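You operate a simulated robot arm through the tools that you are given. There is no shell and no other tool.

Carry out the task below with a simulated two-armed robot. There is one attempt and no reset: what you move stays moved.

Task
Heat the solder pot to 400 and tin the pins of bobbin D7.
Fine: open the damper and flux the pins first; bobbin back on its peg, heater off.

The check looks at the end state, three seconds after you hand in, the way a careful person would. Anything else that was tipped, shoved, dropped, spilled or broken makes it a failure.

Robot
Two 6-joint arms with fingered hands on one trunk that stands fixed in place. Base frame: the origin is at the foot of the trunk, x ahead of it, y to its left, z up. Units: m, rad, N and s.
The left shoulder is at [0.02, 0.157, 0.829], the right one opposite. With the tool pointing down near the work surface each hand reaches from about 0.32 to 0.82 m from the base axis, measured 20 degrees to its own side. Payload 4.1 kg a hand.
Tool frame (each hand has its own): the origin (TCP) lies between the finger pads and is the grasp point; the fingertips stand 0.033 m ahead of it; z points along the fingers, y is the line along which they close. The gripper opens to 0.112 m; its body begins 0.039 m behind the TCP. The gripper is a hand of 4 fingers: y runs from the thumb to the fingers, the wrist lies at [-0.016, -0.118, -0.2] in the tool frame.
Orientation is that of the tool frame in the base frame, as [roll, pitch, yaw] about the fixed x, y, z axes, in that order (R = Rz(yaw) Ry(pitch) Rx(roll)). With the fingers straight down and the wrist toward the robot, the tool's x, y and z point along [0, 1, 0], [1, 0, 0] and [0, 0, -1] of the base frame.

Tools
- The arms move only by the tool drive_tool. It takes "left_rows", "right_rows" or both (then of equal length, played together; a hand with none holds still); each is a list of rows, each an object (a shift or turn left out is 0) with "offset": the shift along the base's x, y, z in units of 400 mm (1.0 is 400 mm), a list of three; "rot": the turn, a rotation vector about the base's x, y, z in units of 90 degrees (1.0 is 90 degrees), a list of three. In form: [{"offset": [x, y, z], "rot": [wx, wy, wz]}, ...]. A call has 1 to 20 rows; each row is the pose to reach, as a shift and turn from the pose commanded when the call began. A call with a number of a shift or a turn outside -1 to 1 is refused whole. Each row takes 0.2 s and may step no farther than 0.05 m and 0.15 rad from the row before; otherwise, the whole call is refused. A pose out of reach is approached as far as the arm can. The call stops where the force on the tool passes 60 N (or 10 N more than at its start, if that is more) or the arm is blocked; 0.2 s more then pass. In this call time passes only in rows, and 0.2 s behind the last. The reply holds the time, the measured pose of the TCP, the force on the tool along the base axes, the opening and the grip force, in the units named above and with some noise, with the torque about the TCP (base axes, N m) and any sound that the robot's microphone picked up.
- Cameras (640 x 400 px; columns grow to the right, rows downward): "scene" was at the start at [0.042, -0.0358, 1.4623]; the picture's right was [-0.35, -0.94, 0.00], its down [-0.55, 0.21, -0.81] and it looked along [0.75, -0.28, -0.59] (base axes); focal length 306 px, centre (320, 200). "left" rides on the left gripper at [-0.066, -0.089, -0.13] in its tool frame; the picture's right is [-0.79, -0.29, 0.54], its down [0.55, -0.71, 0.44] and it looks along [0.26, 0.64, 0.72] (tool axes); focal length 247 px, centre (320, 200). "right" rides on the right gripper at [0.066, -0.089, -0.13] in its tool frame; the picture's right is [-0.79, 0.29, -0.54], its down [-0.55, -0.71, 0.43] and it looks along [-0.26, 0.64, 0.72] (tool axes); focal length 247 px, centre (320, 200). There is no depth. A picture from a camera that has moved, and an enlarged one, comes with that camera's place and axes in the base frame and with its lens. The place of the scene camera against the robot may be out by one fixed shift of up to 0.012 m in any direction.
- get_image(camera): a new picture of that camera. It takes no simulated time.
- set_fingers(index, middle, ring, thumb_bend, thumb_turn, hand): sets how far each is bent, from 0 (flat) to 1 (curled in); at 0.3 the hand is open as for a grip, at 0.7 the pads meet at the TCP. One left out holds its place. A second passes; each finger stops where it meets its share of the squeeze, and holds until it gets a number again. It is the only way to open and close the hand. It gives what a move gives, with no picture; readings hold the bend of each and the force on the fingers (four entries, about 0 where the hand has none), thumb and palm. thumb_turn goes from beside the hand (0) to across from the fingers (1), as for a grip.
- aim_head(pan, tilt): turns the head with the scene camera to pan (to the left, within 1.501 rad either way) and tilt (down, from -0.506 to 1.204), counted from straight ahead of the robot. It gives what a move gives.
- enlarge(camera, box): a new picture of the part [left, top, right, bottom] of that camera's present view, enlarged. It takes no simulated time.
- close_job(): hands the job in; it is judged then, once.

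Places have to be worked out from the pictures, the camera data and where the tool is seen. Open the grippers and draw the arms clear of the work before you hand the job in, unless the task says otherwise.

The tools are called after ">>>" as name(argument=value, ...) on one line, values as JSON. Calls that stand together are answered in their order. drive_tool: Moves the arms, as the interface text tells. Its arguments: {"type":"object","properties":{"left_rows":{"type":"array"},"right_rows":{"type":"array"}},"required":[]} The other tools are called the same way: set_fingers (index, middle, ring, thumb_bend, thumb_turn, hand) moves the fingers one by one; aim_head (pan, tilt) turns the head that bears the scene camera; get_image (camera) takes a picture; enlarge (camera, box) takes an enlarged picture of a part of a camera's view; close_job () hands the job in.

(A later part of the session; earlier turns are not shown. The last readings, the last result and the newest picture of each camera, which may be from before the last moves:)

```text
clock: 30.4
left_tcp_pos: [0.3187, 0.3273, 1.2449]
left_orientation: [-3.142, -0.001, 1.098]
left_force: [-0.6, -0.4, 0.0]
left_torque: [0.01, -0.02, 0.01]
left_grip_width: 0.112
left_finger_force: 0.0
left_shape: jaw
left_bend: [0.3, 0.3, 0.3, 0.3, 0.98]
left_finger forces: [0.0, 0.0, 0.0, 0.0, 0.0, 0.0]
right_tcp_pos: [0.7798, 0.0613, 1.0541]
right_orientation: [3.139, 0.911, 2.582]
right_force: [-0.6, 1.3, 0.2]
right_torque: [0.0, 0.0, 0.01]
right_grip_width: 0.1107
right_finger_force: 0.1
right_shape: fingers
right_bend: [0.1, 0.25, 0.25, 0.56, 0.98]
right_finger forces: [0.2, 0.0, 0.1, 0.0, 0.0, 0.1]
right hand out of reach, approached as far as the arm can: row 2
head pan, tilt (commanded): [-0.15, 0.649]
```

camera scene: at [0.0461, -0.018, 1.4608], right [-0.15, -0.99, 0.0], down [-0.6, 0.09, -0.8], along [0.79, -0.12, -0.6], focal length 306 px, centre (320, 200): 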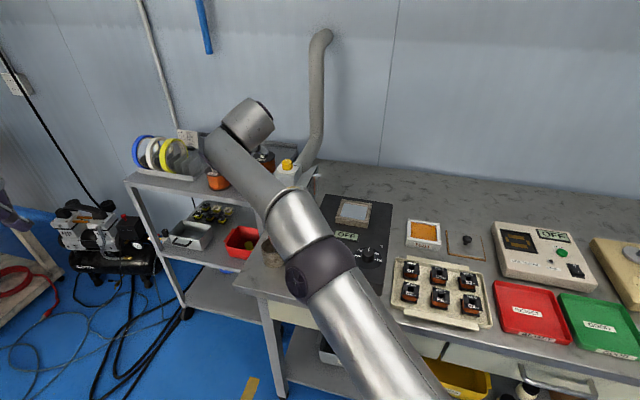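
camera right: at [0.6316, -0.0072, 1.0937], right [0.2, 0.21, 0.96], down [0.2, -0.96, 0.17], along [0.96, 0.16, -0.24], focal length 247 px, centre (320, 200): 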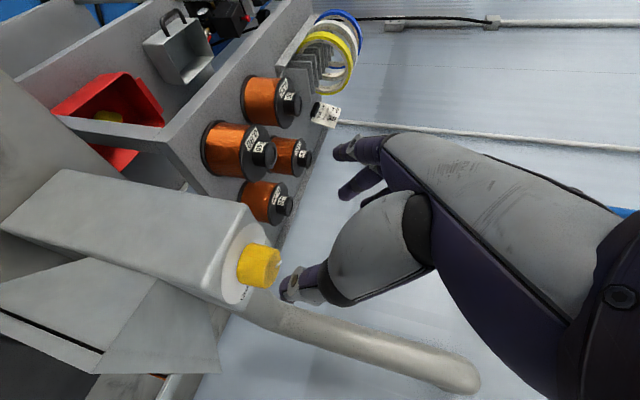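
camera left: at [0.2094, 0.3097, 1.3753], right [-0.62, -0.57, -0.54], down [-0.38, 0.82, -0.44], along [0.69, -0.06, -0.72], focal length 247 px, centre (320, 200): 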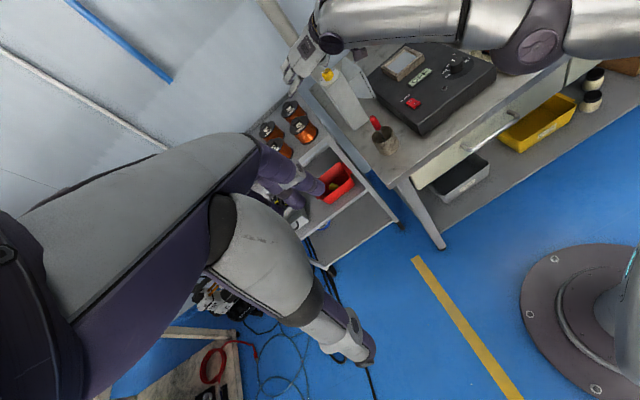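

Row 1 was accepted, so commands restart from the reached pose; the elbow simply will not fold from straight. I try a firm retreat straight back and slightly up over several rows — that path is clear of everything.

>>> drive_tool(right_rows=[{"offset": [-0.11, 0, 0.02]}, {"offset": [-0.22, 0, 0.04]}, {"offset": [-0.33, 0, 0.06]}, {"offset": [-0.44, 0, 0.08]}, {"offset": [-0.55, 0, 0.1]}, {"offset": [-0.66, 0, 0.12]}])

>>> get_image(camera="scene")

```text
clock: 31.8
left_tcp_pos: [0.3193, 0.3274, 1.2451]
left_orientation: [3.141, 0.0, 1.099]
left_force: [-0.1, -0.1, 0.1]
left_torque: [-0.03, -0.01, -0.01]
left_grip_width: 0.1118
left_finger_force: 0.0
left_shape: jaw
left_bend: [0.3, 0.3, 0.3, 0.3, 0.98]
left_finger forces: [0.0, 0.0, 0.0, 0.1, 0.1, 0.0]
right_tcp_pos: [0.6735, 0.1414, 1.1709]
right_orientation: [-3.141, 0.912, 2.582]
right_force: [-0.3, -0.9, -0.1]
right_torque: [0.0, 0.02, 0.0]
right_grip_width: 0.1107
right_finger_force: 0.1
right_shape: fingers
right_bend: [0.1, 0.25, 0.25, 0.56, 0.98]
right_finger forces: [0.1, 0.1, 0.1, 0.0, 0.0, 0.1]
right hand out of reach, approached as far as the arm can: row 1, 2, 3, 4, 5, 6
head pan, tilt (commanded): [-0.15, 0.649]
```

```text
taken
camera scene: at [0.0458, -0.0179, 1.4609], right [-0.15, -0.99, 0.0], down [-0.6, 0.09, -0.8], along [0.79, -0.12, -0.6], focal length 306 px, centre (320, 200)
```

scene: 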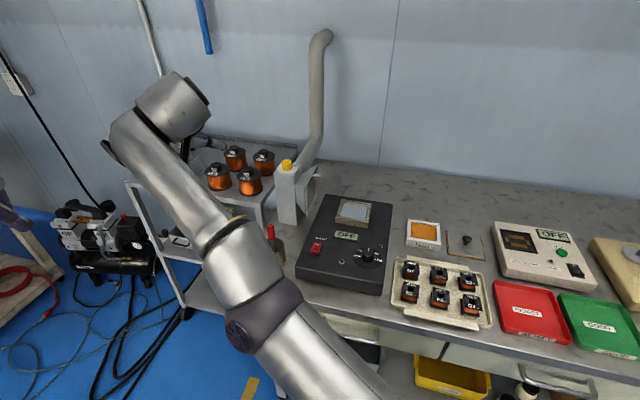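

The orientation is kept but the wrist appears to be on a bad branch that forces the arm straight. At this safe height I untilt the hand back to fingers-down, which should let the arm fold normally.

>>> drive_tool(right_rows=[{"rot": [0.0437, 0.07, 0]}, {"rot": [0.0875, 0.14, 0]}, {"rot": [0.1312, 0.21, 0]}, {"rot": [0.175, 0.28, 0]}, {"rot": [0.2187, 0.35, 0]}, {"rot": [0.2625, 0.42, 0]}, {"rot": [0.3062, 0.49, 0]}])

>>> get_image(camera="scene")

```text
clock: 33.4
left_tcp_pos: [0.3188, 0.3283, 1.2442]
left_orientation: [3.141, 0.0, 1.099]
left_force: [0.8, 1.0, -0.1]
left_torque: [0.0, 0.02, 0.02]
left_grip_width: 0.1116
left_finger_force: 0.0
left_shape: jaw
left_bend: [0.3, 0.3, 0.3, 0.3, 0.98]
left_finger forces: [0.0, 0.1, 0.0, 0.0, 0.1, 0.1]
right_tcp_pos: [0.5984, 0.1063, 1.1208]
right_orientation: [3.139, 0.019, 2.584]
right_force: [0.3, 1.3, -0.2]
right_torque: [-0.04, 0.05, -0.01]
right_grip_width: 0.1105
right_finger_force: 0.0
right_shape: fingers
right_bend: [0.1, 0.25, 0.25, 0.56, 0.98]
right_finger forces: [0.1, 0.0, 0.0, 0.1, 0.1, 0.0]
right hand out of reach, approached as far as the arm can: row 1, 2, 3, 4, 5, 6, 7
head pan, tilt (commanded): [-0.15, 0.649]
```

```text
taken
camera scene: at [0.0464, -0.0174, 1.4608], right [-0.15, -0.99, 0.0], down [-0.6, 0.09, -0.8], along [0.79, -0.12, -0.6], focal length 306 px, centre (320, 200)
```

scene: 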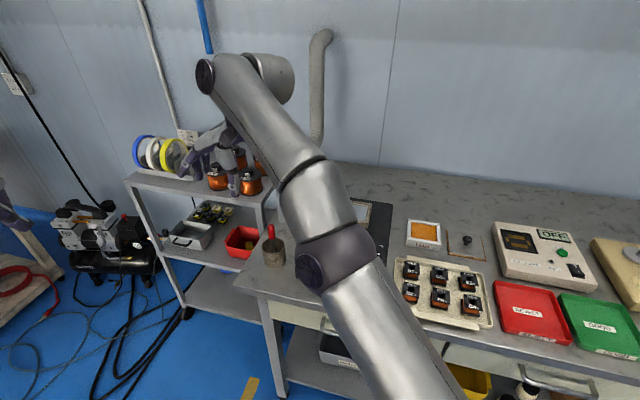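

Fingers are down again but the arm is still straight. I yaw back toward the initial orientation and move toward [0.45, -0.2, 1.15], all above the bench.

>>> drive_tool(right_rows=[{"offset": [-0.0375, -0.0765, 0.0075], "rot": [0, 0, -0.0867]}, {"offset": [-0.075, -0.153, 0.015], "rot": [0, 0, -0.1734]}, {"offset": [-0.1125, -0.2295, 0.0225], "rot": [0, 0, -0.26]}, {"offset": [-0.15, -0.306, 0.03], "rot": [0, 0, -0.3468]}, {"offset": [-0.1875, -0.3825, 0.0375], "rot": [0, 0, -0.4335]}, {"offset": [-0.225, -0.459, 0.045], "rot": [0, 0, -0.52]}, {"offset": [-0.2625, -0.5355, 0.0525], "rot": [0, 0, -0.6069]}, {"offset": [-0.3, -0.612, 0.06], "rot": [0, 0, -0.6936]}, {"offset": [-0.3375, -0.6885, 0.0675], "rot": [0, 0, -0.7803]}, {"offset": [-0.375, -0.765, 0.075], "rot": [0, 0, -0.867]}])

>>> get_image(camera="scene")

```text
clock: 35.6
left_tcp_pos: [0.3196, 0.3271, 1.2441]
left_orientation: [3.141, 0.0, 1.098]
left_force: [0.2, 0.1, -0.2]
left_torque: [-0.04, 0.01, -0.01]
left_grip_width: 0.1118
left_finger_force: 0.1
left_shape: jaw
left_bend: [0.3, 0.3, 0.3, 0.3, 0.98]
left_finger forces: [0.0, 0.0, 0.0, 0.1, 0.0, 0.0]
right_tcp_pos: [0.4505, -0.2018, 1.1549]
right_orientation: [3.14, 0.003, 1.22]
right_force: [-0.1, 0.3, -0.8]
right_torque: [0.01, 0.01, 0.01]
right_grip_width: 0.1108
right_finger_force: 0.0
right_shape: fingers
right_bend: [0.1, 0.25, 0.25, 0.56, 0.98]
right_finger forces: [0.0, 0.1, 0.1, 0.0, 0.0, 0.0]
head pan, tilt (commanded): [-0.15, 0.649]
```

```text
taken
camera scene: at [0.0463, -0.0177, 1.4608], right [-0.15, -0.99, 0.0], down [-0.6, 0.09, -0.8], along [0.79, -0.12, -0.6], focal length 306 px, centre (320, 200)
```

scene: 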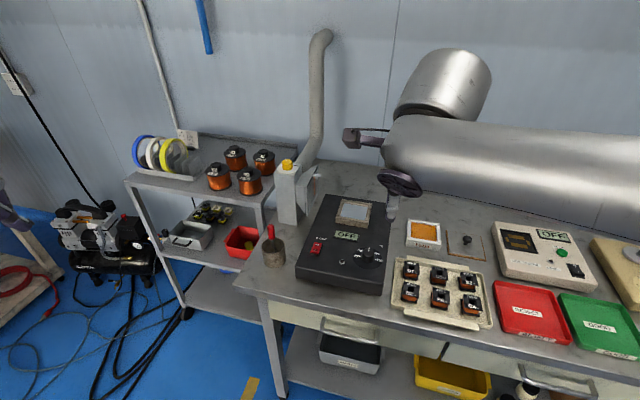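

The arm recovered fully: pose reached, nothing on the bench disturbed. I check the damper knob again.

>>> enlarge(camera="scene", box=[270, 145, 320, 185])

>>> enlarge(camera="left", box=[290, 40, 400, 130])

```text
10.00 times, centred on (295, 165) of scene
camera zoom: at [0.0463, -0.0177, 1.4608], right [-0.15, -0.99, 0.0], down [-0.6, 0.09, -0.8], along [0.79, -0.12, -0.6], focal length 3057 px, centre (570, 550)
```

zoom: 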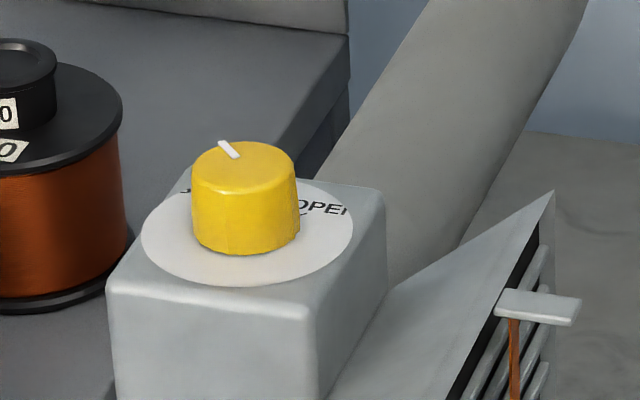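

```text
4.44 times, centred on (345, 85) of left
camera zoom: at [0.2095, 0.31, 1.3752], right [-0.62, -0.57, -0.54], down [-0.38, 0.82, -0.44], along [0.69, -0.06, -0.72], focal length 1098 px, centre (209, 711)
```

zoom: 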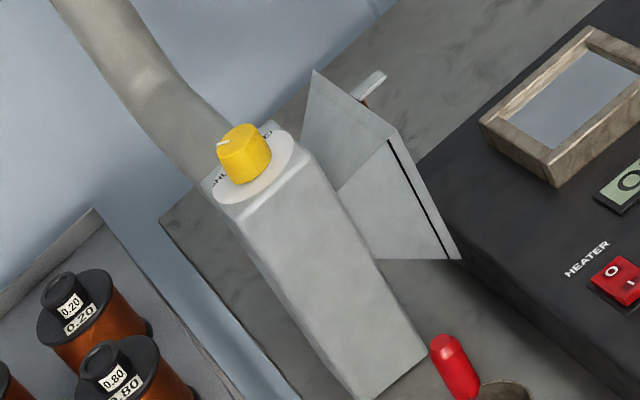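

The pointer is at roughly +19°, essentially still SHUT. I go again in the orientation that worked best (closing line 60°, tilt 52°): first yaw the hand 80° left while moving over to [0.583, -0.13, 1.16].

>>> drive_tool(right_rows=[{"offset": [0.0331, 0.018, 0.0012], "rot": [0, 0, 0.0889]}, {"offset": [0.0662, 0.036, 0.0025], "rot": [0, 0, 0.1778]}, {"offset": [0.0993, 0.054, 0.0037], "rot": [0, 0, 0.2667]}, {"offset": [0.1324, 0.072, 0.005], "rot": [0, 0, 0.3556]}, {"offset": [0.1655, 0.09, 0.0062], "rot": [0, 0, 0.4444]}, {"offset": [0.1986, 0.108, 0.0075], "rot": [0, 0, 0.5333]}, {"offset": [0.2317, 0.126, 0.0087], "rot": [0, 0, 0.6222]}, {"offset": [0.2648, 0.144, 0.01], "rot": [0, 0, 0.7111]}, {"offset": [0.2979, 0.162, 0.0112], "rot": [0, 0, 0.8]}, {"offset": [0.331, 0.18, 0.0125], "rot": [0, 0, 0.8889]}])

```text
clock: 37.8
left_tcp_pos: [0.3196, 0.3269, 1.2439]
left_orientation: [-3.14, 0.001, 1.098]
left_force: [-0.5, 0.2, 0.8]
left_torque: [0.03, -0.03, -0.01]
left_grip_width: 0.1119
left_finger_force: 0.0
left_shape: jaw
left_bend: [0.3, 0.3, 0.3, 0.3, 0.98]
left_finger forces: [0.1, 0.0, 0.1, 0.0, 0.1, 0.0]
right_tcp_pos: [0.5823, -0.129, 1.158]
right_orientation: [3.139, 0.003, 2.618]
right_force: [0.1, 0.0, 0.8]
right_torque: [0.01, -0.03, -0.03]
right_grip_width: 0.1107
right_finger_force: 0.0
right_shape: fingers
right_bend: [0.1, 0.25, 0.25, 0.56, 0.98]
right_finger forces: [0.0, 0.0, 0.0, 0.0, 0.1, 0.0]
head pan, tilt (commanded): [-0.15, 0.649]
```

No flags. Now I tilt 52° about the closing line while moving to a staging point 100 mm short of the knob.

>>> drive_tool(right_rows=[{"offset": [0.0447, 0.0453, -0.0306], "rot": [-0.0361, -0.0626, 0]}, {"offset": [0.0894, 0.0906, -0.0612], "rot": [-0.0722, -0.1251, 0]}, {"offset": [0.1341, 0.1359, -0.0919], "rot": [-0.1083, -0.1877, 0]}, {"offset": [0.1787, 0.1812, -0.1225], "rot": [-0.1444, -0.2502, 0]}, {"offset": [0.2234, 0.2266, -0.1531], "rot": [-0.1806, -0.3127, 0]}, {"offset": [0.2681, 0.2719, -0.1837], "rot": [-0.2167, -0.3753, 0]}, {"offset": [0.3128, 0.3172, -0.2144], "rot": [-0.2528, -0.4378, 0]}, {"offset": [0.3575, 0.3625, -0.245], "rot": [-0.2889, -0.5004, 0]}])

>>> set_fingers(hand="right", index=0.1, middle=0.25, ring=0.25, thumb_bend=0.42)

>>> get_image(camera="scene")

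>>> enlarge(camera="right", box=[200, 140, 400, 340])

```text
clock: 39.6
left_tcp_pos: [0.3183, 0.327, 1.2441]
left_orientation: [-3.141, 0.0, 1.097]
left_force: [-0.2, -0.5, 0.2]
left_torque: [0.01, -0.03, 0.06]
left_grip_width: 0.112
left_finger_force: 0.1
left_shape: jaw
left_bend: [0.3, 0.3, 0.3, 0.3, 0.98]
left_finger forces: [0.0, 0.0, 0.0, 0.0, 0.0, 0.1]
right_tcp_pos: [0.7249, 0.0137, 1.0629]
right_orientation: [3.139, 0.913, 2.62]
right_force: [-0.8, -0.6, 0.3]
right_torque: [0.05, 0.01, -0.03]
right_grip_width: 0.1105
right_finger_force: 0.0
right_shape: fingers
right_bend: [0.1, 0.25, 0.25, 0.56, 0.98]
right_finger forces: [0.0, 0.0, 0.0, 0.0, 0.0, 0.0]
head pan, tilt (commanded): [-0.15, 0.649]
```

```text
clock: 40.6
left_tcp_pos: [0.319, 0.3285, 1.2454]
left_orientation: [3.141, 0.001, 1.099]
left_force: [-0.4, -0.3, -0.1]
left_torque: [0.03, 0.02, 0.03]
left_grip_width: 0.1118
left_finger_force: 0.0
left_shape: jaw
left_bend: [0.3, 0.3, 0.3, 0.3, 0.98]
left_finger forces: [0.0, 0.1, 0.0, 0.0, 0.0, 0.1]
right_tcp_pos: [0.7257, 0.0151, 1.063]
right_orientation: [3.138, 0.912, 2.617]
right_force: [0.5, -0.9, -0.4]
right_torque: [0.01, 0.0, 0.01]
right_grip_width: 0.1295
right_finger_force: 0.1
right_shape: fingers
right_bend: [0.1, 0.25, 0.25, 0.42, 0.98]
right_finger forces: [0.0, 0.1, 0.0, 0.1, 0.0, 0.1]
head pan, tilt (commanded): [-0.15, 0.649]
```

```text
taken
camera scene: at [0.046, -0.018, 1.4608], right [-0.15, -0.99, 0.0], down [-0.6, 0.09, -0.8], along [0.79, -0.12, -0.6], focal length 306 px, centre (320, 200)
```

scene: 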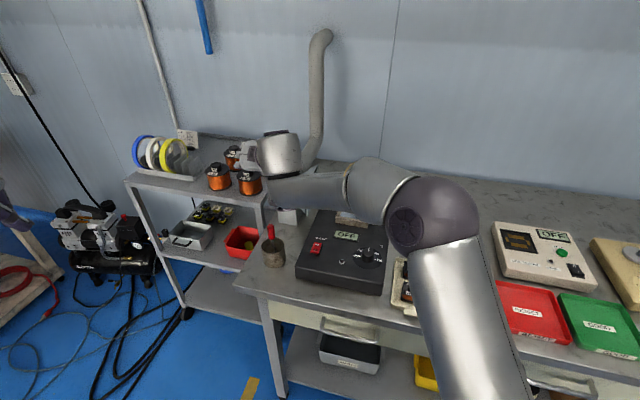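

```text
2.00 times, centred on (300, 240) of right
camera zoom: at [0.5568, 0.0081, 1.0902], right [0.19, 0.22, 0.96], down [0.24, -0.96, 0.17], along [0.95, 0.19, -0.24], focal length 494 px, centre (360, 120)
```

zoom: 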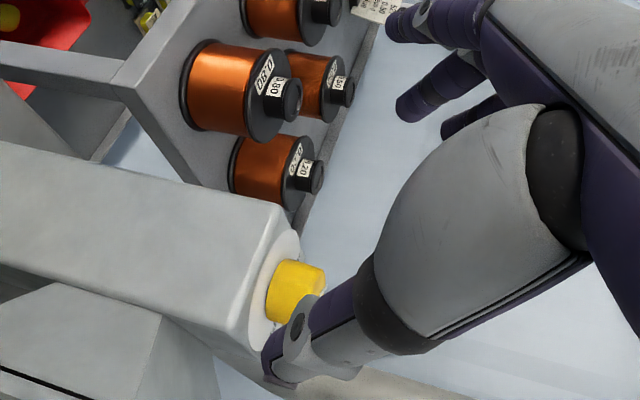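

The elbow is well bent now and the knob is centred ahead. I lower to z 1.029 and slide in until the knob is between thumb and open fingers.

>>> drive_tool(right_rows=[{"offset": [0, 0, -0.085]}, {"offset": [0.065, -0.0377, -0.085]}, {"offset": [0.13, -0.0753, -0.085]}, {"offset": [0.1955, -0.113, -0.085]}])

>>> enlarge(camera="right", box=[200, 140, 400, 340])

>>> enlarge(camera="left", box=[300, 40, 380, 110])

```text
clock: 41.6
left_tcp_pos: [0.3182, 0.3265, 1.2447]
left_orientation: [3.142, 0.0, 1.097]
left_force: [-0.3, 0.5, 0.0]
left_torque: [0.02, -0.04, 0.01]
left_grip_width: 0.1119
left_finger_force: 0.0
left_shape: jaw
left_bend: [0.3, 0.3, 0.3, 0.3, 0.98]
left_finger forces: [0.0, 0.0, 0.0, 0.0, 0.0, 0.1]
right_tcp_pos: [0.8045, -0.029, 1.0281]
right_orientation: [3.138, 0.914, 2.616]
right_force: [0.0, -0.5, 0.3]
right_torque: [0.0, 0.0, 0.03]
right_grip_width: 0.1294
right_finger_force: 0.1
right_shape: fingers
right_bend: [0.1, 0.25, 0.25, 0.42, 0.98]
right_finger forces: [0.0, 0.1, 0.0, 0.0, 0.0, 0.0]
head pan, tilt (commanded): [-0.15, 0.649]
```

```text
2.00 times, centred on (300, 240) of right
camera zoom: at [0.6363, -0.0363, 1.0552], right [0.19, 0.22, 0.96], down [0.24, -0.96, 0.17], along [0.95, 0.2, -0.24], focal length 494 px, centre (360, 120)
```

zoom: 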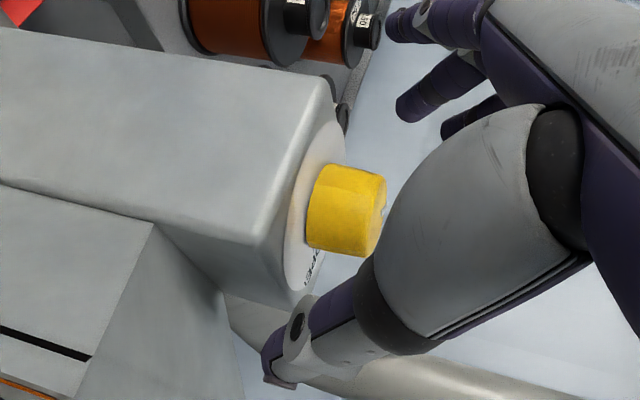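

```text
5.71 times, centred on (340, 75) of left
camera zoom: at [0.2091, 0.3097, 1.3753], right [-0.62, -0.57, -0.54], down [-0.38, 0.82, -0.44], along [0.69, -0.06, -0.72], focal length 1411 px, centre (206, 914)
```

zoom: 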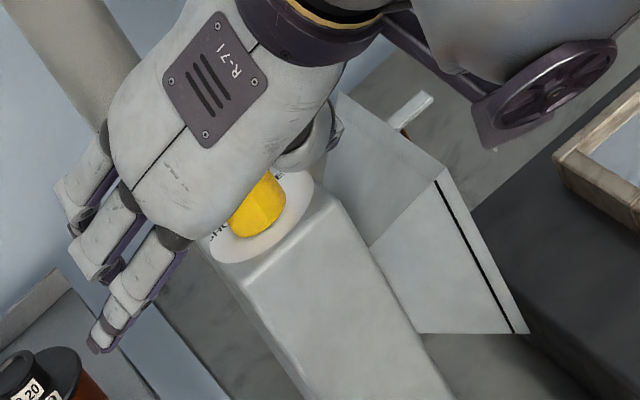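

In position with no reach flag. I close the thumb alone onto the knob's right side.

>>> set_fingers(hand="right", thumb_bend=0.8)

>>> enlarge(camera="right", box=[230, 160, 390, 320])

```text
clock: 42.6
left_tcp_pos: [0.3193, 0.3274, 1.2436]
left_orientation: [3.14, 0.0, 1.098]
left_force: [0.1, 0.3, -0.3]
left_torque: [-0.02, -0.03, 0.02]
left_grip_width: 0.1118
left_finger_force: 0.1
left_shape: jaw
left_bend: [0.3, 0.3, 0.3, 0.3, 0.98]
left_finger forces: [0.1, 0.1, 0.0, 0.0, 0.0, 0.0]
right_tcp_pos: [0.8048, -0.0319, 1.029]
right_orientation: [3.139, 0.914, 2.617]
right_force: [-1.9, -16.6, 4.6]
right_torque: [-0.29, -0.01, -0.11]
right_grip_width: 0.0975
right_finger_force: 9.3
right_shape: fingers
right_bend: [0.1, 0.25, 0.25, 0.68, 0.99]
right_finger forces: [0.1, 0.1, 0.0, 0.0, 18.4, 0.0]
head pan, tilt (commanded): [-0.15, 0.649]
```

```text
2.50 times, centred on (310, 240) of right
camera zoom: at [0.6363, -0.0373, 1.0558], right [0.19, 0.22, 0.96], down [0.24, -0.96, 0.17], along [0.95, 0.19, -0.24], focal length 617 px, centre (345, 100)
```

zoom: 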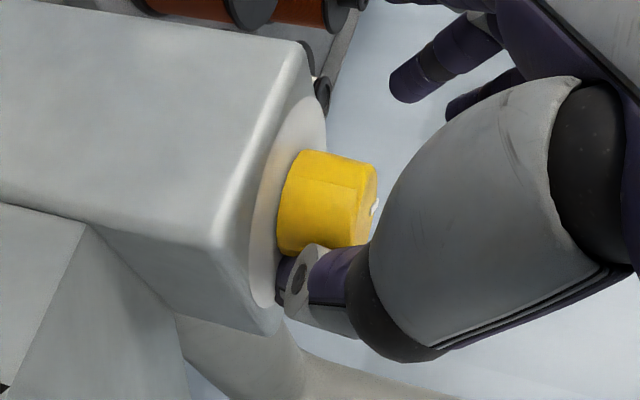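

The thumb presses with 18 N. Now I drag the hand 11 mm back along the finger direction to roll the knob clockwise.

>>> drive_tool(right_rows=[{"offset": [-0.0079, 0.0046, 0]}, {"offset": [-0.0158, 0.0092, 0]}, {"offset": [-0.0238, 0.0138, 0]}])

>>> enlarge(camera="right", box=[230, 160, 390, 320])

>>> enlarge(camera="left", box=[310, 50, 370, 100])

```text
clock: 43.4
left_tcp_pos: [0.3185, 0.3273, 1.2445]
left_orientation: [3.141, 0.0, 1.097]
left_force: [0.2, 0.4, -0.8]
left_torque: [0.0, -0.04, 0.01]
left_grip_width: 0.1118
left_finger_force: 0.1
left_shape: jaw
left_bend: [0.3, 0.3, 0.3, 0.3, 0.98]
left_finger forces: [0.1, 0.0, 0.1, 0.0, 0.1, 0.0]
right_tcp_pos: [0.7944, -0.0255, 1.0285]
right_orientation: [3.137, 0.913, 2.614]
right_force: [-1.5, -16.3, 5.2]
right_torque: [-0.45, -0.06, -0.15]
right_grip_width: 0.1012
right_finger_force: 12.0
right_shape: fingers
right_bend: [0.1, 0.25, 0.25, 0.66, 1.0]
right_finger forces: [0.0, 0.1, 0.1, 0.1, 24.7, 0.0]
head pan, tilt (commanded): [-0.15, 0.649]
```

```text
2.50 times, centred on (310, 240) of right
camera zoom: at [0.625, -0.032, 1.0554], right [0.19, 0.22, 0.96], down [0.24, -0.96, 0.17], along [0.95, 0.19, -0.24], focal length 617 px, centre (345, 100)
```

zoom: 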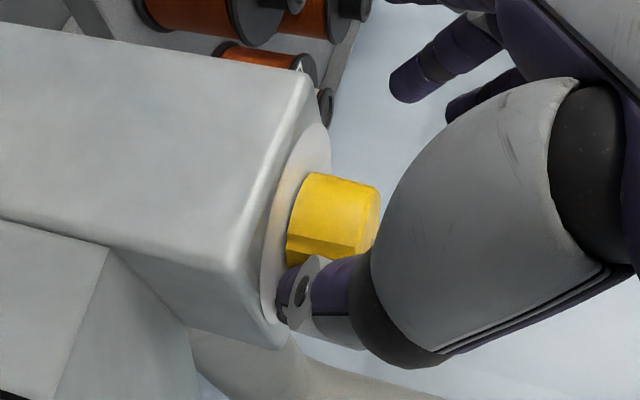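

```text
8.00 times, centred on (340, 75) of left
camera zoom: at [0.2091, 0.3092, 1.3754], right [-0.62, -0.57, -0.54], down [-0.38, 0.82, -0.44], along [0.69, -0.06, -0.72], focal length 1976 px, centre (160, 1200)
```

zoom: 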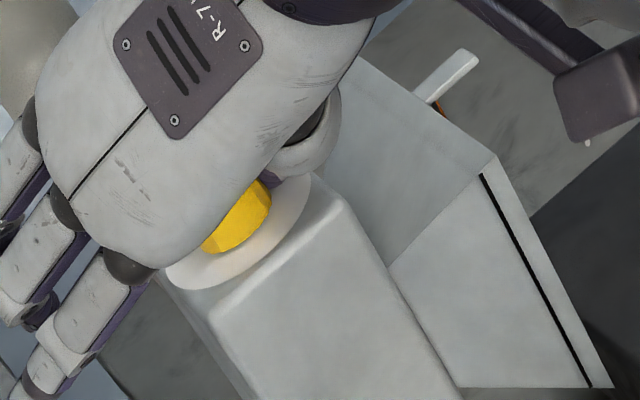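

The knob's facets have shifted, so it is rolling with the thumb. I release, return, and repeat the stroke.

>>> set_fingers(hand="right", thumb_bend=0.45)

>>> drive_tool(right_rows=[{"offset": [0.0119, -0.0069, 0]}, {"offset": [0.0238, -0.0138, 0]}])

>>> set_fingers(hand="right", thumb_bend=0.8)

>>> drive_tool(right_rows=[{"offset": [-0.0079, 0.0046, 0]}, {"offset": [-0.0158, 0.0092, 0]}, {"offset": [-0.0238, 0.0138, 0]}])

>>> set_fingers(hand="right", thumb_bend=0.42)

>>> enlarge(camera="right", box=[230, 160, 390, 320])

```text
clock: 44.4
left_tcp_pos: [0.3199, 0.3268, 1.2429]
left_orientation: [3.141, 0.0, 1.098]
left_force: [0.0, 0.3, -0.3]
left_torque: [-0.01, -0.01, 0.0]
left_grip_width: 0.1117
left_finger_force: 0.1
left_shape: jaw
left_bend: [0.3, 0.3, 0.3, 0.3, 0.98]
left_finger forces: [0.0, 0.0, 0.0, 0.1, 0.1, 0.0]
right_tcp_pos: [0.7938, -0.0243, 1.0277]
right_orientation: [3.14, 0.912, 2.617]
right_force: [0.5, -0.2, 0.0]
right_torque: [-0.04, -0.03, -0.01]
right_grip_width: 0.125
right_finger_force: 0.1
right_shape: fingers
right_bend: [0.1, 0.25, 0.25, 0.45, 0.98]
right_finger forces: [0.0, 0.0, 0.0, 0.0, 0.0, 0.0]
head pan, tilt (commanded): [-0.15, 0.649]
```

```text
clock: 45.0
left_tcp_pos: [0.3192, 0.3281, 1.2442]
left_orientation: [-3.141, 0.0, 1.098]
left_force: [0.2, 0.0, 0.0]
left_torque: [-0.02, 0.01, 0.01]
left_grip_width: 0.1116
left_finger_force: 0.1
left_shape: jaw
left_bend: [0.3, 0.3, 0.3, 0.3, 0.98]
left_finger forces: [0.0, 0.0, 0.0, 0.0, 0.0, 0.0]
right_tcp_pos: [0.8029, -0.0303, 1.0274]
right_orientation: [3.14, 0.913, 2.619]
right_force: [0.1, -1.0, 0.1]
right_torque: [0.0, 0.01, 0.0]
right_grip_width: 0.1255
right_finger_force: 0.1
right_shape: fingers
right_bend: [0.1, 0.25, 0.25, 0.45, 0.98]
right_finger forces: [0.0, 0.0, 0.0, 0.1, 0.0, 0.1]
head pan, tilt (commanded): [-0.15, 0.649]
```

```text
clock: 46.0
left_tcp_pos: [0.3187, 0.3274, 1.2448]
left_orientation: [3.138, -0.001, 1.099]
left_force: [-0.5, -0.2, -0.3]
left_torque: [0.0, 0.0, 0.02]
left_grip_width: 0.112
left_finger_force: 0.1
left_shape: jaw
left_bend: [0.3, 0.3, 0.3, 0.3, 0.98]
left_finger forces: [0.0, 0.1, 0.0, 0.0, 0.1, 0.0]
right_tcp_pos: [0.8031, -0.0329, 1.0289]
right_orientation: [3.138, 0.914, 2.616]
right_force: [-3.6, -16.6, 4.5]
right_torque: [-0.54, 0.06, -0.34]
right_grip_width: 0.1044
right_finger_force: 10.7
right_shape: fingers
right_bend: [0.1, 0.25, 0.25, 0.64, 0.99]
right_finger forces: [0.1, 0.0, 0.1, 0.0, 21.7, 0.0]
head pan, tilt (commanded): [-0.15, 0.649]
```

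```text
clock: 46.8
left_tcp_pos: [0.3192, 0.3264, 1.2444]
left_orientation: [-3.141, -0.001, 1.097]
left_force: [0.0, -0.1, -0.5]
left_torque: [-0.02, 0.06, -0.01]
left_grip_width: 0.1118
left_finger_force: 0.0
left_shape: jaw
left_bend: [0.3, 0.3, 0.3, 0.3, 0.98]
left_finger forces: [0.1, 0.0, 0.0, 0.0, 0.0, 0.1]
right_tcp_pos: [0.793, -0.0266, 1.0273]
right_orientation: [3.139, 0.912, 2.613]
right_force: [-0.3, -19.9, 3.1]
right_torque: [-0.59, -0.02, -0.2]
right_grip_width: 0.1056
right_finger_force: 9.9
right_shape: fingers
right_bend: [0.1, 0.25, 0.25, 0.63, 1.0]
right_finger forces: [0.1, 0.1, 0.0, 0.0, 19.9, 0.1]
head pan, tilt (commanded): [-0.15, 0.649]
```

```text
clock: 47.8
left_tcp_pos: [0.3191, 0.3275, 1.2449]
left_orientation: [-3.141, -0.001, 1.099]
left_force: [0.0, 0.7, 0.0]
left_torque: [0.01, 0.01, 0.03]
left_grip_width: 0.112
left_finger_force: 0.0
left_shape: jaw
left_bend: [0.3, 0.3, 0.3, 0.3, 0.98]
left_finger forces: [0.1, 0.0, 0.0, 0.0, 0.1, 0.1]
right_tcp_pos: [0.7932, -0.0263, 1.0283]
right_orientation: [3.14, 0.911, 2.618]
right_force: [-0.6, -1.2, 0.7]
right_torque: [0.03, -0.01, 0.02]
right_grip_width: 0.1292
right_finger_force: 0.1
right_shape: fingers
right_bend: [0.1, 0.25, 0.25, 0.42, 0.98]
right_finger forces: [0.1, 0.0, 0.0, 0.0, 0.0, 0.0]
head pan, tilt (commanded): [-0.15, 0.649]
```

```text
2.50 times, centred on (310, 240) of right
camera zoom: at [0.6242, -0.0313, 1.0546], right [0.19, 0.22, 0.96], down [0.24, -0.96, 0.17], along [0.95, 0.2, -0.24], focal length 617 px, centre (345, 100)
```

zoom: 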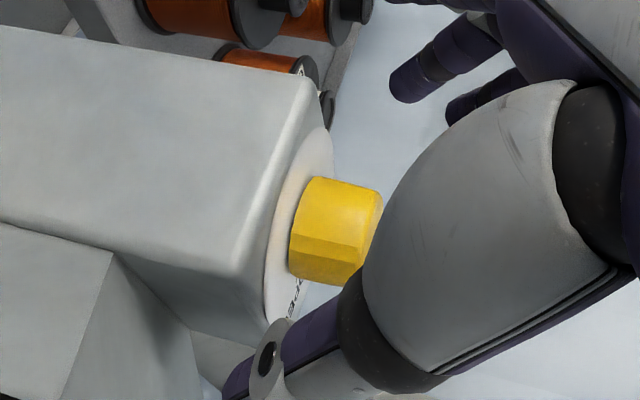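

I draw back to the staging point to see where the pointer is now.

>>> drive_tool(right_rows=[{"offset": [-0.06, 0.035, 0]}, {"offset": [-0.12, 0.07, 0.02]}, {"offset": [-0.18, 0.105, 0.06]}, {"offset": [-0.24, 0.14, 0.1]}])

>>> enlarge(camera="left", box=[300, 40, 380, 110])

>>> enlarge(camera="scene", box=[260, 130, 340, 190])

>>> enlarge(camera="right", box=[240, 200, 360, 300])

```text
clock: 48.8
left_tcp_pos: [0.3206, 0.3271, 1.2443]
left_orientation: [-3.141, -0.001, 1.097]
left_force: [-0.2, -0.6, -0.4]
left_torque: [0.03, 0.0, 0.01]
left_grip_width: 0.1118
left_finger_force: 0.1
left_shape: jaw
left_bend: [0.3, 0.3, 0.3, 0.3, 0.98]
left_finger forces: [0.1, 0.0, 0.0, 0.0, 0.0, 0.0]
right_tcp_pos: [0.6965, 0.0317, 1.0679]
right_orientation: [3.139, 0.912, 2.617]
right_force: [0.1, -0.2, -0.4]
right_torque: [0.01, 0.0, 0.0]
right_grip_width: 0.1294
right_finger_force: 0.0
right_shape: fingers
right_bend: [0.1, 0.25, 0.25, 0.42, 0.98]
right_finger forces: [0.1, 0.0, 0.0, 0.1, 0.1, 0.1]
head pan, tilt (commanded): [-0.15, 0.649]
```

```text
5.71 times, centred on (340, 75) of left
camera zoom: at [0.2097, 0.3096, 1.3752], right [-0.62, -0.57, -0.54], down [-0.38, 0.82, -0.44], along [0.69, -0.06, -0.72], focal length 1411 px, centre (206, 914)
```

zoom: 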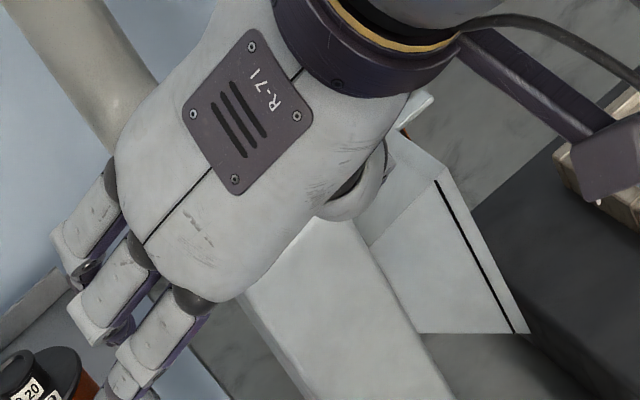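

```text
6.67 times, centred on (300, 160) of scene
camera zoom: at [0.0464, -0.0182, 1.4608], right [-0.15, -0.99, 0.0], down [-0.6, 0.09, -0.8], along [0.79, -0.12, -0.6], focal length 2038 px, centre (453, 467)
```

zoom: 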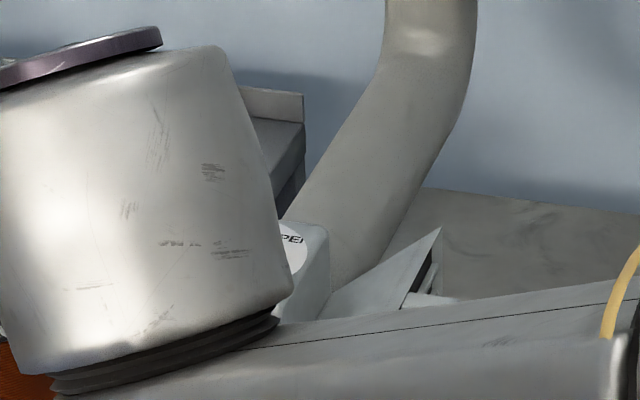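

```text
4.00 times, centred on (300, 250) of right
camera zoom: at [0.5278, 0.0257, 1.0951], right [0.19, 0.22, 0.96], down [0.24, -0.96, 0.17], along [0.95, 0.19, -0.24], focal length 988 px, centre (400, 0)
```

zoom: 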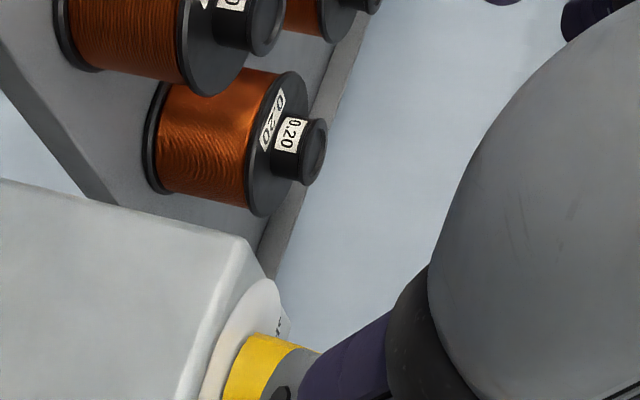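

The knob is hidden behind the hand. I shift the right hand back and to the right so the left and scene cameras can see the pointer.

>>> drive_tool(right_rows=[{"offset": [-0.06, -0.07, 0.02]}, {"offset": [-0.12, -0.14, 0.04]}, {"offset": [-0.18, -0.21, 0.06]}, {"offset": [-0.24, -0.28, 0.08]}])

>>> enlarge(camera="left", box=[300, 40, 380, 110])

>>> enlarge(camera="scene", box=[260, 130, 340, 190])

```text
clock: 49.8
left_tcp_pos: [0.3197, 0.3279, 1.2441]
left_orientation: [-3.141, -0.001, 1.099]
left_force: [0.7, 1.0, -0.7]
left_torque: [0.01, 0.03, 0.0]
left_grip_width: 0.112
left_finger_force: 0.1
left_shape: jaw
left_bend: [0.3, 0.3, 0.3, 0.3, 0.98]
left_finger forces: [0.0, 0.1, 0.0, 0.1, 0.0, 0.1]
right_tcp_pos: [0.6007, -0.0807, 1.0977]
right_orientation: [3.137, 0.911, 2.617]
right_force: [0.6, -0.1, -0.6]
right_torque: [-0.04, 0.03, -0.03]
right_grip_width: 0.1293
right_finger_force: 0.1
right_shape: fingers
right_bend: [0.1, 0.25, 0.25, 0.42, 0.98]
right_finger forces: [0.1, 0.0, 0.1, 0.0, 0.0, 0.0]
head pan, tilt (commanded): [-0.15, 0.649]
```

```text
5.71 times, centred on (340, 75) of left
camera zoom: at [0.2097, 0.3102, 1.3751], right [-0.62, -0.58, -0.54], down [-0.38, 0.82, -0.44], along [0.69, -0.06, -0.72], focal length 1411 px, centre (206, 914)
```

zoom: 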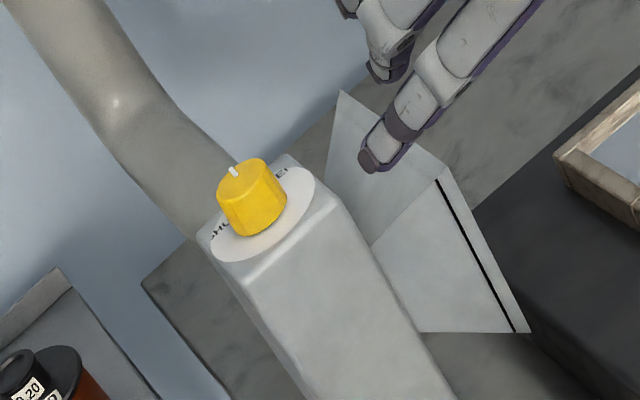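

```text
6.67 times, centred on (300, 160) of scene
camera zoom: at [0.0464, -0.0175, 1.4608], right [-0.15, -0.99, 0.0], down [-0.6, 0.09, -0.8], along [0.79, -0.12, -0.6], focal length 2038 px, centre (453, 467)
```

zoom: 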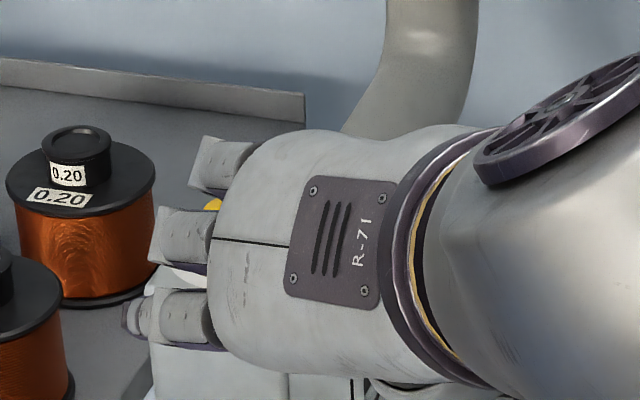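

The left camera shows the pointer turned to about -28°: two strokes gave some 50°. About 40° more is needed, so I go back in along the same path for two more strokes.

>>> drive_tool(right_rows=[{"offset": [0.06, 0.07, -0.02]}, {"offset": [0.12, 0.14, -0.04]}, {"offset": [0.18, 0.21, -0.06]}, {"offset": [0.24, 0.28, -0.08]}, {"offset": [0.3, 0.245, -0.12]}, {"offset": [0.36, 0.21, -0.16]}, {"offset": [0.42, 0.175, -0.18]}, {"offset": [0.48, 0.14, -0.18]}, {"offset": [0.5038, 0.1262, -0.18]}])

>>> set_fingers(hand="right", thumb_bend=0.85)

>>> drive_tool(right_rows=[{"offset": [-0.0079, 0.0046, 0]}, {"offset": [-0.0158, 0.0092, 0]}, {"offset": [-0.0238, 0.0138, 0]}])

>>> set_fingers(hand="right", thumb_bend=0.45)

```text
clock: 51.8
left_tcp_pos: [0.3187, 0.3264, 1.2441]
left_orientation: [-3.141, 0.001, 1.098]
left_force: [0.6, -0.3, -0.6]
left_torque: [0.01, -0.01, 0.0]
left_grip_width: 0.1116
left_finger_force: 0.1
left_shape: jaw
left_bend: [0.3, 0.3, 0.3, 0.3, 0.98]
left_finger forces: [0.0, 0.1, 0.0, 0.0, 0.0, 0.0]
right_tcp_pos: [0.8026, -0.0305, 1.0282]
right_orientation: [3.141, 0.911, 2.617]
right_force: [0.5, -0.7, -0.2]
right_torque: [0.02, -0.02, -0.05]
right_grip_width: 0.1294
right_finger_force: 0.0
right_shape: fingers
right_bend: [0.1, 0.25, 0.25, 0.42, 0.98]
right_finger forces: [0.0, 0.0, 0.0, 0.0, 0.0, 0.0]
head pan, tilt (commanded): [-0.15, 0.649]
```

```text
clock: 52.8
left_tcp_pos: [0.3193, 0.3264, 1.244]
left_orientation: [-3.14, 0.001, 1.096]
left_force: [0.5, 0.7, -0.2]
left_torque: [0.01, 0.01, 0.03]
left_grip_width: 0.1116
left_finger_force: 0.0
left_shape: jaw
left_bend: [0.3, 0.3, 0.3, 0.3, 0.98]
left_finger forces: [0.0, 0.1, 0.0, 0.0, 0.0, 0.0]
right_tcp_pos: [0.8036, -0.0342, 1.0257]
right_orientation: [3.141, 0.91, 2.614]
right_force: [-5.8, -23.2, 0.9]
right_torque: [-0.52, 0.15, -0.31]
right_grip_width: 0.1124
right_finger_force: 9.8
right_shape: fingers
right_bend: [0.1, 0.25, 0.25, 0.6, 0.98]
right_finger forces: [0.0, 0.1, 0.0, 0.1, 20.4, 0.0]
head pan, tilt (commanded): [-0.15, 0.649]
```

```text
clock: 53.6
left_tcp_pos: [0.3194, 0.3263, 1.2446]
left_orientation: [-3.141, 0.0, 1.098]
left_force: [-0.2, -0.3, 0.0]
left_torque: [-0.02, -0.01, 0.03]
left_grip_width: 0.1116
left_finger_force: 0.1
left_shape: jaw
left_bend: [0.3, 0.3, 0.3, 0.3, 0.98]
left_finger forces: [0.0, 0.1, 0.0, 0.0, 0.1, 0.0]
right_tcp_pos: [0.7935, -0.027, 1.0272]
right_orientation: [3.138, 0.913, 2.614]
right_force: [-0.1, -18.9, 3.1]
right_torque: [-0.52, -0.03, -0.18]
right_grip_width: 0.1063
right_finger_force: 9.4
right_shape: fingers
right_bend: [0.1, 0.25, 0.25, 0.63, 1.0]
right_finger forces: [0.1, 0.0, 0.0, 0.1, 19.1, 0.0]
head pan, tilt (commanded): [-0.15, 0.649]
```

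```text
clock: 54.6
left_tcp_pos: [0.3193, 0.3278, 1.2456]
left_orientation: [3.141, -0.001, 1.097]
left_force: [-0.2, 0.6, 0.3]
left_torque: [0.0, 0.01, 0.03]
left_grip_width: 0.1119
left_finger_force: 0.1
left_shape: jaw
left_bend: [0.3, 0.3, 0.3, 0.3, 0.98]
left_finger forces: [0.1, 0.1, 0.0, 0.0, 0.0, 0.1]
right_tcp_pos: [0.7923, -0.0245, 1.0278]
right_orientation: [3.141, 0.911, 2.619]
right_force: [-0.7, -0.1, -0.1]
right_torque: [0.04, 0.01, 0.01]
right_grip_width: 0.1254
right_finger_force: 0.1
right_shape: fingers
right_bend: [0.1, 0.25, 0.25, 0.45, 0.98]
right_finger forces: [0.1, 0.1, 0.0, 0.1, 0.0, 0.1]
head pan, tilt (commanded): [-0.15, 0.649]
```

Stroke three went smoothly. I do a fourth stroke and then move aside to check the pointer.

>>> drive_tool(right_rows=[{"offset": [0.0119, -0.0069, 0]}, {"offset": [0.0238, -0.0138, 0]}])

>>> set_fingers(hand="right", thumb_bend=0.85)

>>> drive_tool(right_rows=[{"offset": [-0.0079, 0.0046, 0]}, {"offset": [-0.0158, 0.0092, 0]}, {"offset": [-0.0238, 0.0138, 0]}])

>>> set_fingers(hand="right", thumb_bend=0.42)

>>> drive_tool(right_rows=[{"offset": [-0.06, 0.035, 0]}, {"offset": [-0.12, 0.07, 0.02]}, {"offset": [-0.18, 0.105, 0.06]}, {"offset": [-0.24, 0.14, 0.1]}, {"offset": [-0.3, 0.07, 0.12]}, {"offset": [-0.36, 0.0, 0.14]}, {"offset": [-0.42, -0.07, 0.16]}, {"offset": [-0.48, -0.14, 0.18]}])

>>> enlarge(camera="left", box=[300, 40, 380, 110])

```text
clock: 55.2
left_tcp_pos: [0.3189, 0.3272, 1.2453]
left_orientation: [3.141, -0.001, 1.099]
left_force: [0.1, 0.1, 0.2]
left_torque: [-0.01, -0.01, 0.02]
left_grip_width: 0.1119
left_finger_force: 0.0
left_shape: jaw
left_bend: [0.3, 0.3, 0.3, 0.3, 0.98]
left_finger forces: [0.1, 0.0, 0.0, 0.1, 0.0, 0.0]
right_tcp_pos: [0.8025, -0.0306, 1.0279]
right_orientation: [3.139, 0.912, 2.618]
right_force: [0.2, 0.8, 1.2]
right_torque: [0.01, 0.01, 0.05]
right_grip_width: 0.1253
right_finger_force: 0.1
right_shape: fingers
right_bend: [0.1, 0.25, 0.25, 0.45, 0.98]
right_finger forces: [0.0, 0.0, 0.1, 0.0, 0.1, 0.1]
head pan, tilt (commanded): [-0.15, 0.649]
```

```text
clock: 56.2
left_tcp_pos: [0.3179, 0.3272, 1.2437]
left_orientation: [3.141, 0.0, 1.098]
left_force: [0.0, 0.5, 0.2]
left_torque: [0.03, 0.01, 0.02]
left_grip_width: 0.112
left_finger_force: 0.0
left_shape: jaw
left_bend: [0.3, 0.3, 0.3, 0.3, 0.98]
left_finger forces: [0.0, 0.0, 0.0, 0.1, 0.0, 0.0]
right_tcp_pos: [0.8026, -0.032, 1.0286]
right_orientation: [3.137, 0.915, 2.614]
right_force: [-0.8, -14.6, 4.0]
right_torque: [-0.31, -0.03, -0.06]
right_grip_width: 0.097
right_finger_force: 8.5
right_shape: fingers
right_bend: [0.1, 0.25, 0.25, 0.68, 0.99]
right_finger forces: [0.1, 0.1, 0.0, 0.0, 17.1, 0.0]
head pan, tilt (commanded): [-0.15, 0.649]
```

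```text
clock: 57.0
left_tcp_pos: [0.3189, 0.3274, 1.2443]
left_orientation: [3.141, 0.0, 1.099]
left_force: [0.3, 0.7, -0.1]
left_torque: [0.02, 0.03, 0.0]
left_grip_width: 0.1119
left_finger_force: 0.0
left_shape: jaw
left_bend: [0.3, 0.3, 0.3, 0.3, 0.98]
left_finger forces: [0.1, 0.1, 0.0, 0.0, 0.0, 0.0]
right_tcp_pos: [0.7926, -0.0269, 1.0276]
right_orientation: [3.137, 0.911, 2.616]
right_force: [-1.6, -15.8, 4.6]
right_torque: [-0.47, -0.06, -0.22]
right_grip_width: 0.101
right_finger_force: 12.1
right_shape: fingers
right_bend: [0.1, 0.25, 0.25, 0.66, 1.0]
right_finger forces: [0.0, 0.1, 0.0, 0.1, 24.0, 0.0]
head pan, tilt (commanded): [-0.15, 0.649]
```

```text
clock: 58.0
left_tcp_pos: [0.3185, 0.3272, 1.2439]
left_orientation: [-3.141, 0.001, 1.096]
left_force: [0.1, 0.9, 0.1]
left_torque: [0.01, 0.02, 0.01]
left_grip_width: 0.1116
left_finger_force: 0.1
left_shape: jaw
left_bend: [0.3, 0.3, 0.3, 0.3, 0.98]
left_finger forces: [0.1, 0.0, 0.0, 0.0, 0.1, 0.0]
right_tcp_pos: [0.7932, -0.0243, 1.0277]
right_orientation: [3.137, 0.911, 2.615]
right_force: [0.1, -0.3, -0.2]
right_torque: [-0.01, 0.0, 0.0]
right_grip_width: 0.1294
right_finger_force: 0.0
right_shape: fingers
right_bend: [0.1, 0.25, 0.25, 0.42, 0.98]
right_finger forces: [0.0, 0.1, 0.1, 0.0, 0.0, 0.1]
head pan, tilt (commanded): [-0.15, 0.649]
```

```text
clock: 59.8
left_tcp_pos: [0.3207, 0.3281, 1.2452]
left_orientation: [-3.141, 0.0, 1.097]
left_force: [-0.3, 0.0, -0.3]
left_torque: [-0.04, -0.01, -0.06]
left_grip_width: 0.1118
left_finger_force: 0.0
left_shape: jaw
left_bend: [0.3, 0.3, 0.3, 0.3, 0.98]
left_finger forces: [0.1, 0.0, 0.0, 0.0, 0.0, 0.0]
right_tcp_pos: [0.6011, -0.0791, 1.0975]
right_orientation: [3.136, 0.911, 2.615]
right_force: [1.2, 0.2, -0.7]
right_torque: [0.0, 0.01, 0.02]
right_grip_width: 0.1296
right_finger_force: 0.1
right_shape: fingers
right_bend: [0.1, 0.25, 0.25, 0.42, 0.98]
right_finger forces: [0.1, 0.0, 0.1, 0.1, 0.0, 0.0]
head pan, tilt (commanded): [-0.15, 0.649]
```

```text
5.71 times, centred on (340, 75) of left
camera zoom: at [0.2097, 0.3102, 1.3751], right [-0.62, -0.58, -0.54], down [-0.38, 0.82, -0.44], along [0.69, -0.06, -0.72], focal length 1411 px, centre (206, 914)
```

zoom: 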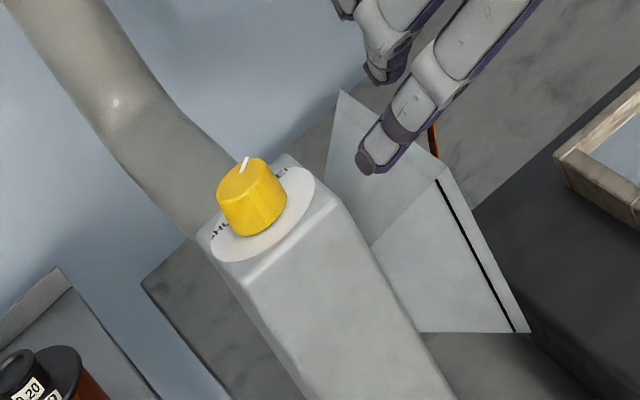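

The pointer is now at about -65…-72°, i.e. at OPEN, and the orange telltale now stands out into view. I back the right hand off along the known-safe path (untilt, then yaw back).

>>> drive_tool(right_rows=[{"offset": [-0.006, -0.016, 0.02], "rot": [0.0361, 0.0626, 0]}, {"offset": [-0.012, -0.032, 0.04], "rot": [0.0722, 0.1251, 0]}, {"offset": [-0.018, -0.048, 0.06], "rot": [0.1083, 0.1877, 0]}, {"offset": [-0.024, -0.064, 0.08], "rot": [0.1444, 0.2502, 0]}, {"offset": [-0.03, -0.08, 0.1], "rot": [0.1806, 0.3127, 0]}, {"offset": [-0.036, -0.096, 0.12], "rot": [0.2167, 0.3753, 0]}, {"offset": [-0.042, -0.112, 0.14], "rot": [0.2528, 0.4378, 0]}, {"offset": [-0.048, -0.128, 0.155], "rot": [0.2889, 0.5004, 0]}])

>>> drive_tool(right_rows=[{"offset": [-0.0331, -0.018, -0.0012], "rot": [0, 0, -0.0889]}, {"offset": [-0.0662, -0.036, -0.0025], "rot": [0, 0, -0.1778]}, {"offset": [-0.0993, -0.054, -0.0037], "rot": [0, 0, -0.2667]}, {"offset": [-0.1324, -0.072, -0.005], "rot": [0, 0, -0.3556]}, {"offset": [-0.1655, -0.09, -0.0062], "rot": [0, 0, -0.4444]}, {"offset": [-0.1986, -0.108, -0.0075], "rot": [0, 0, -0.5333]}, {"offset": [-0.2317, -0.126, -0.0087], "rot": [0, 0, -0.6222]}, {"offset": [-0.2648, -0.144, -0.01], "rot": [0, 0, -0.7111]}, {"offset": [-0.2979, -0.162, -0.0112], "rot": [0, 0, -0.8]}, {"offset": [-0.331, -0.18, -0.0125], "rot": [0, 0, -0.8889]}])

>>> enlarge(camera="scene", box=[260, 130, 350, 210])

>>> get_image(camera="scene")

```text
clock: 61.6
left_tcp_pos: [0.3194, 0.3283, 1.244]
left_orientation: [3.141, 0.0, 1.097]
left_force: [1.3, -0.2, 0.2]
left_torque: [0.02, -0.01, 0.01]
left_grip_width: 0.1119
left_finger_force: 0.0
left_shape: jaw
left_bend: [0.3, 0.3, 0.3, 0.3, 0.98]
left_finger forces: [0.1, 0.1, 0.1, 0.0, 0.1, 0.0]
right_tcp_pos: [0.5812, -0.1325, 1.1617]
right_orientation: [3.138, 0.001, 2.618]
right_force: [0.1, 0.2, -0.2]
right_torque: [-0.01, 0.0, 0.0]
right_grip_width: 0.1293
right_finger_force: 0.1
right_shape: fingers
right_bend: [0.1, 0.25, 0.25, 0.42, 0.98]
right_finger forces: [0.0, 0.0, 0.0, 0.0, 0.1, 0.1]
head pan, tilt (commanded): [-0.15, 0.649]
```

```text
clock: 63.8
left_tcp_pos: [0.3207, 0.3279, 1.2451]
left_orientation: [3.142, 0.0, 1.098]
left_force: [0.1, 0.1, 0.0]
left_torque: [-0.02, 0.01, 0.01]
left_grip_width: 0.112
left_finger_force: 0.0
left_shape: jaw
left_bend: [0.3, 0.3, 0.3, 0.3, 0.98]
left_finger forces: [0.0, 0.0, 0.0, 0.0, 0.0, 0.1]
right_tcp_pos: [0.4483, -0.2043, 1.1563]
right_orientation: [3.138, 0.005, 1.22]
right_force: [0.2, -1.0, -0.4]
right_torque: [-0.02, -0.01, 0.01]
right_grip_width: 0.1293
right_finger_force: 0.0
right_shape: fingers
right_bend: [0.1, 0.25, 0.25, 0.42, 0.98]
right_finger forces: [0.1, 0.0, 0.0, 0.0, 0.0, 0.0]
head pan, tilt (commanded): [-0.15, 0.649]
```

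```text
5.00 times, centred on (305, 170) of scene
camera zoom: at [0.0462, -0.018, 1.4608], right [-0.15, -0.99, 0.0], down [-0.6, 0.09, -0.8], along [0.79, -0.12, -0.6], focal length 1529 px, centre (395, 350)
```

zoom: 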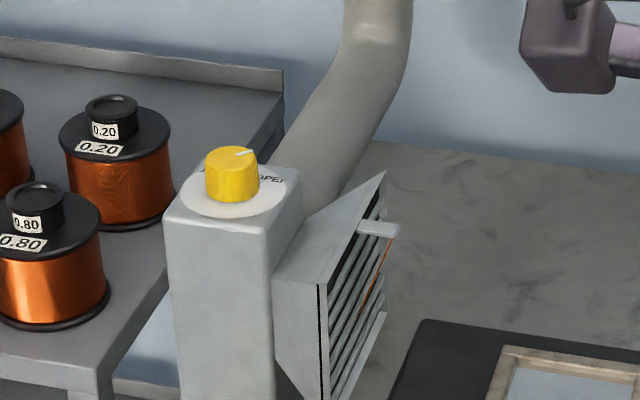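

```text
taken
camera scene: at [0.0462, -0.018, 1.4608], right [-0.15, -0.99, 0.0], down [-0.6, 0.09, -0.8], along [0.79, -0.12, -0.6], focal length 306 px, centre (320, 200)
```

scene: 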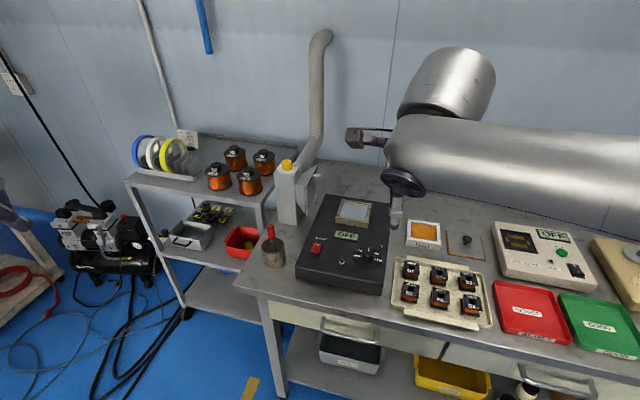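

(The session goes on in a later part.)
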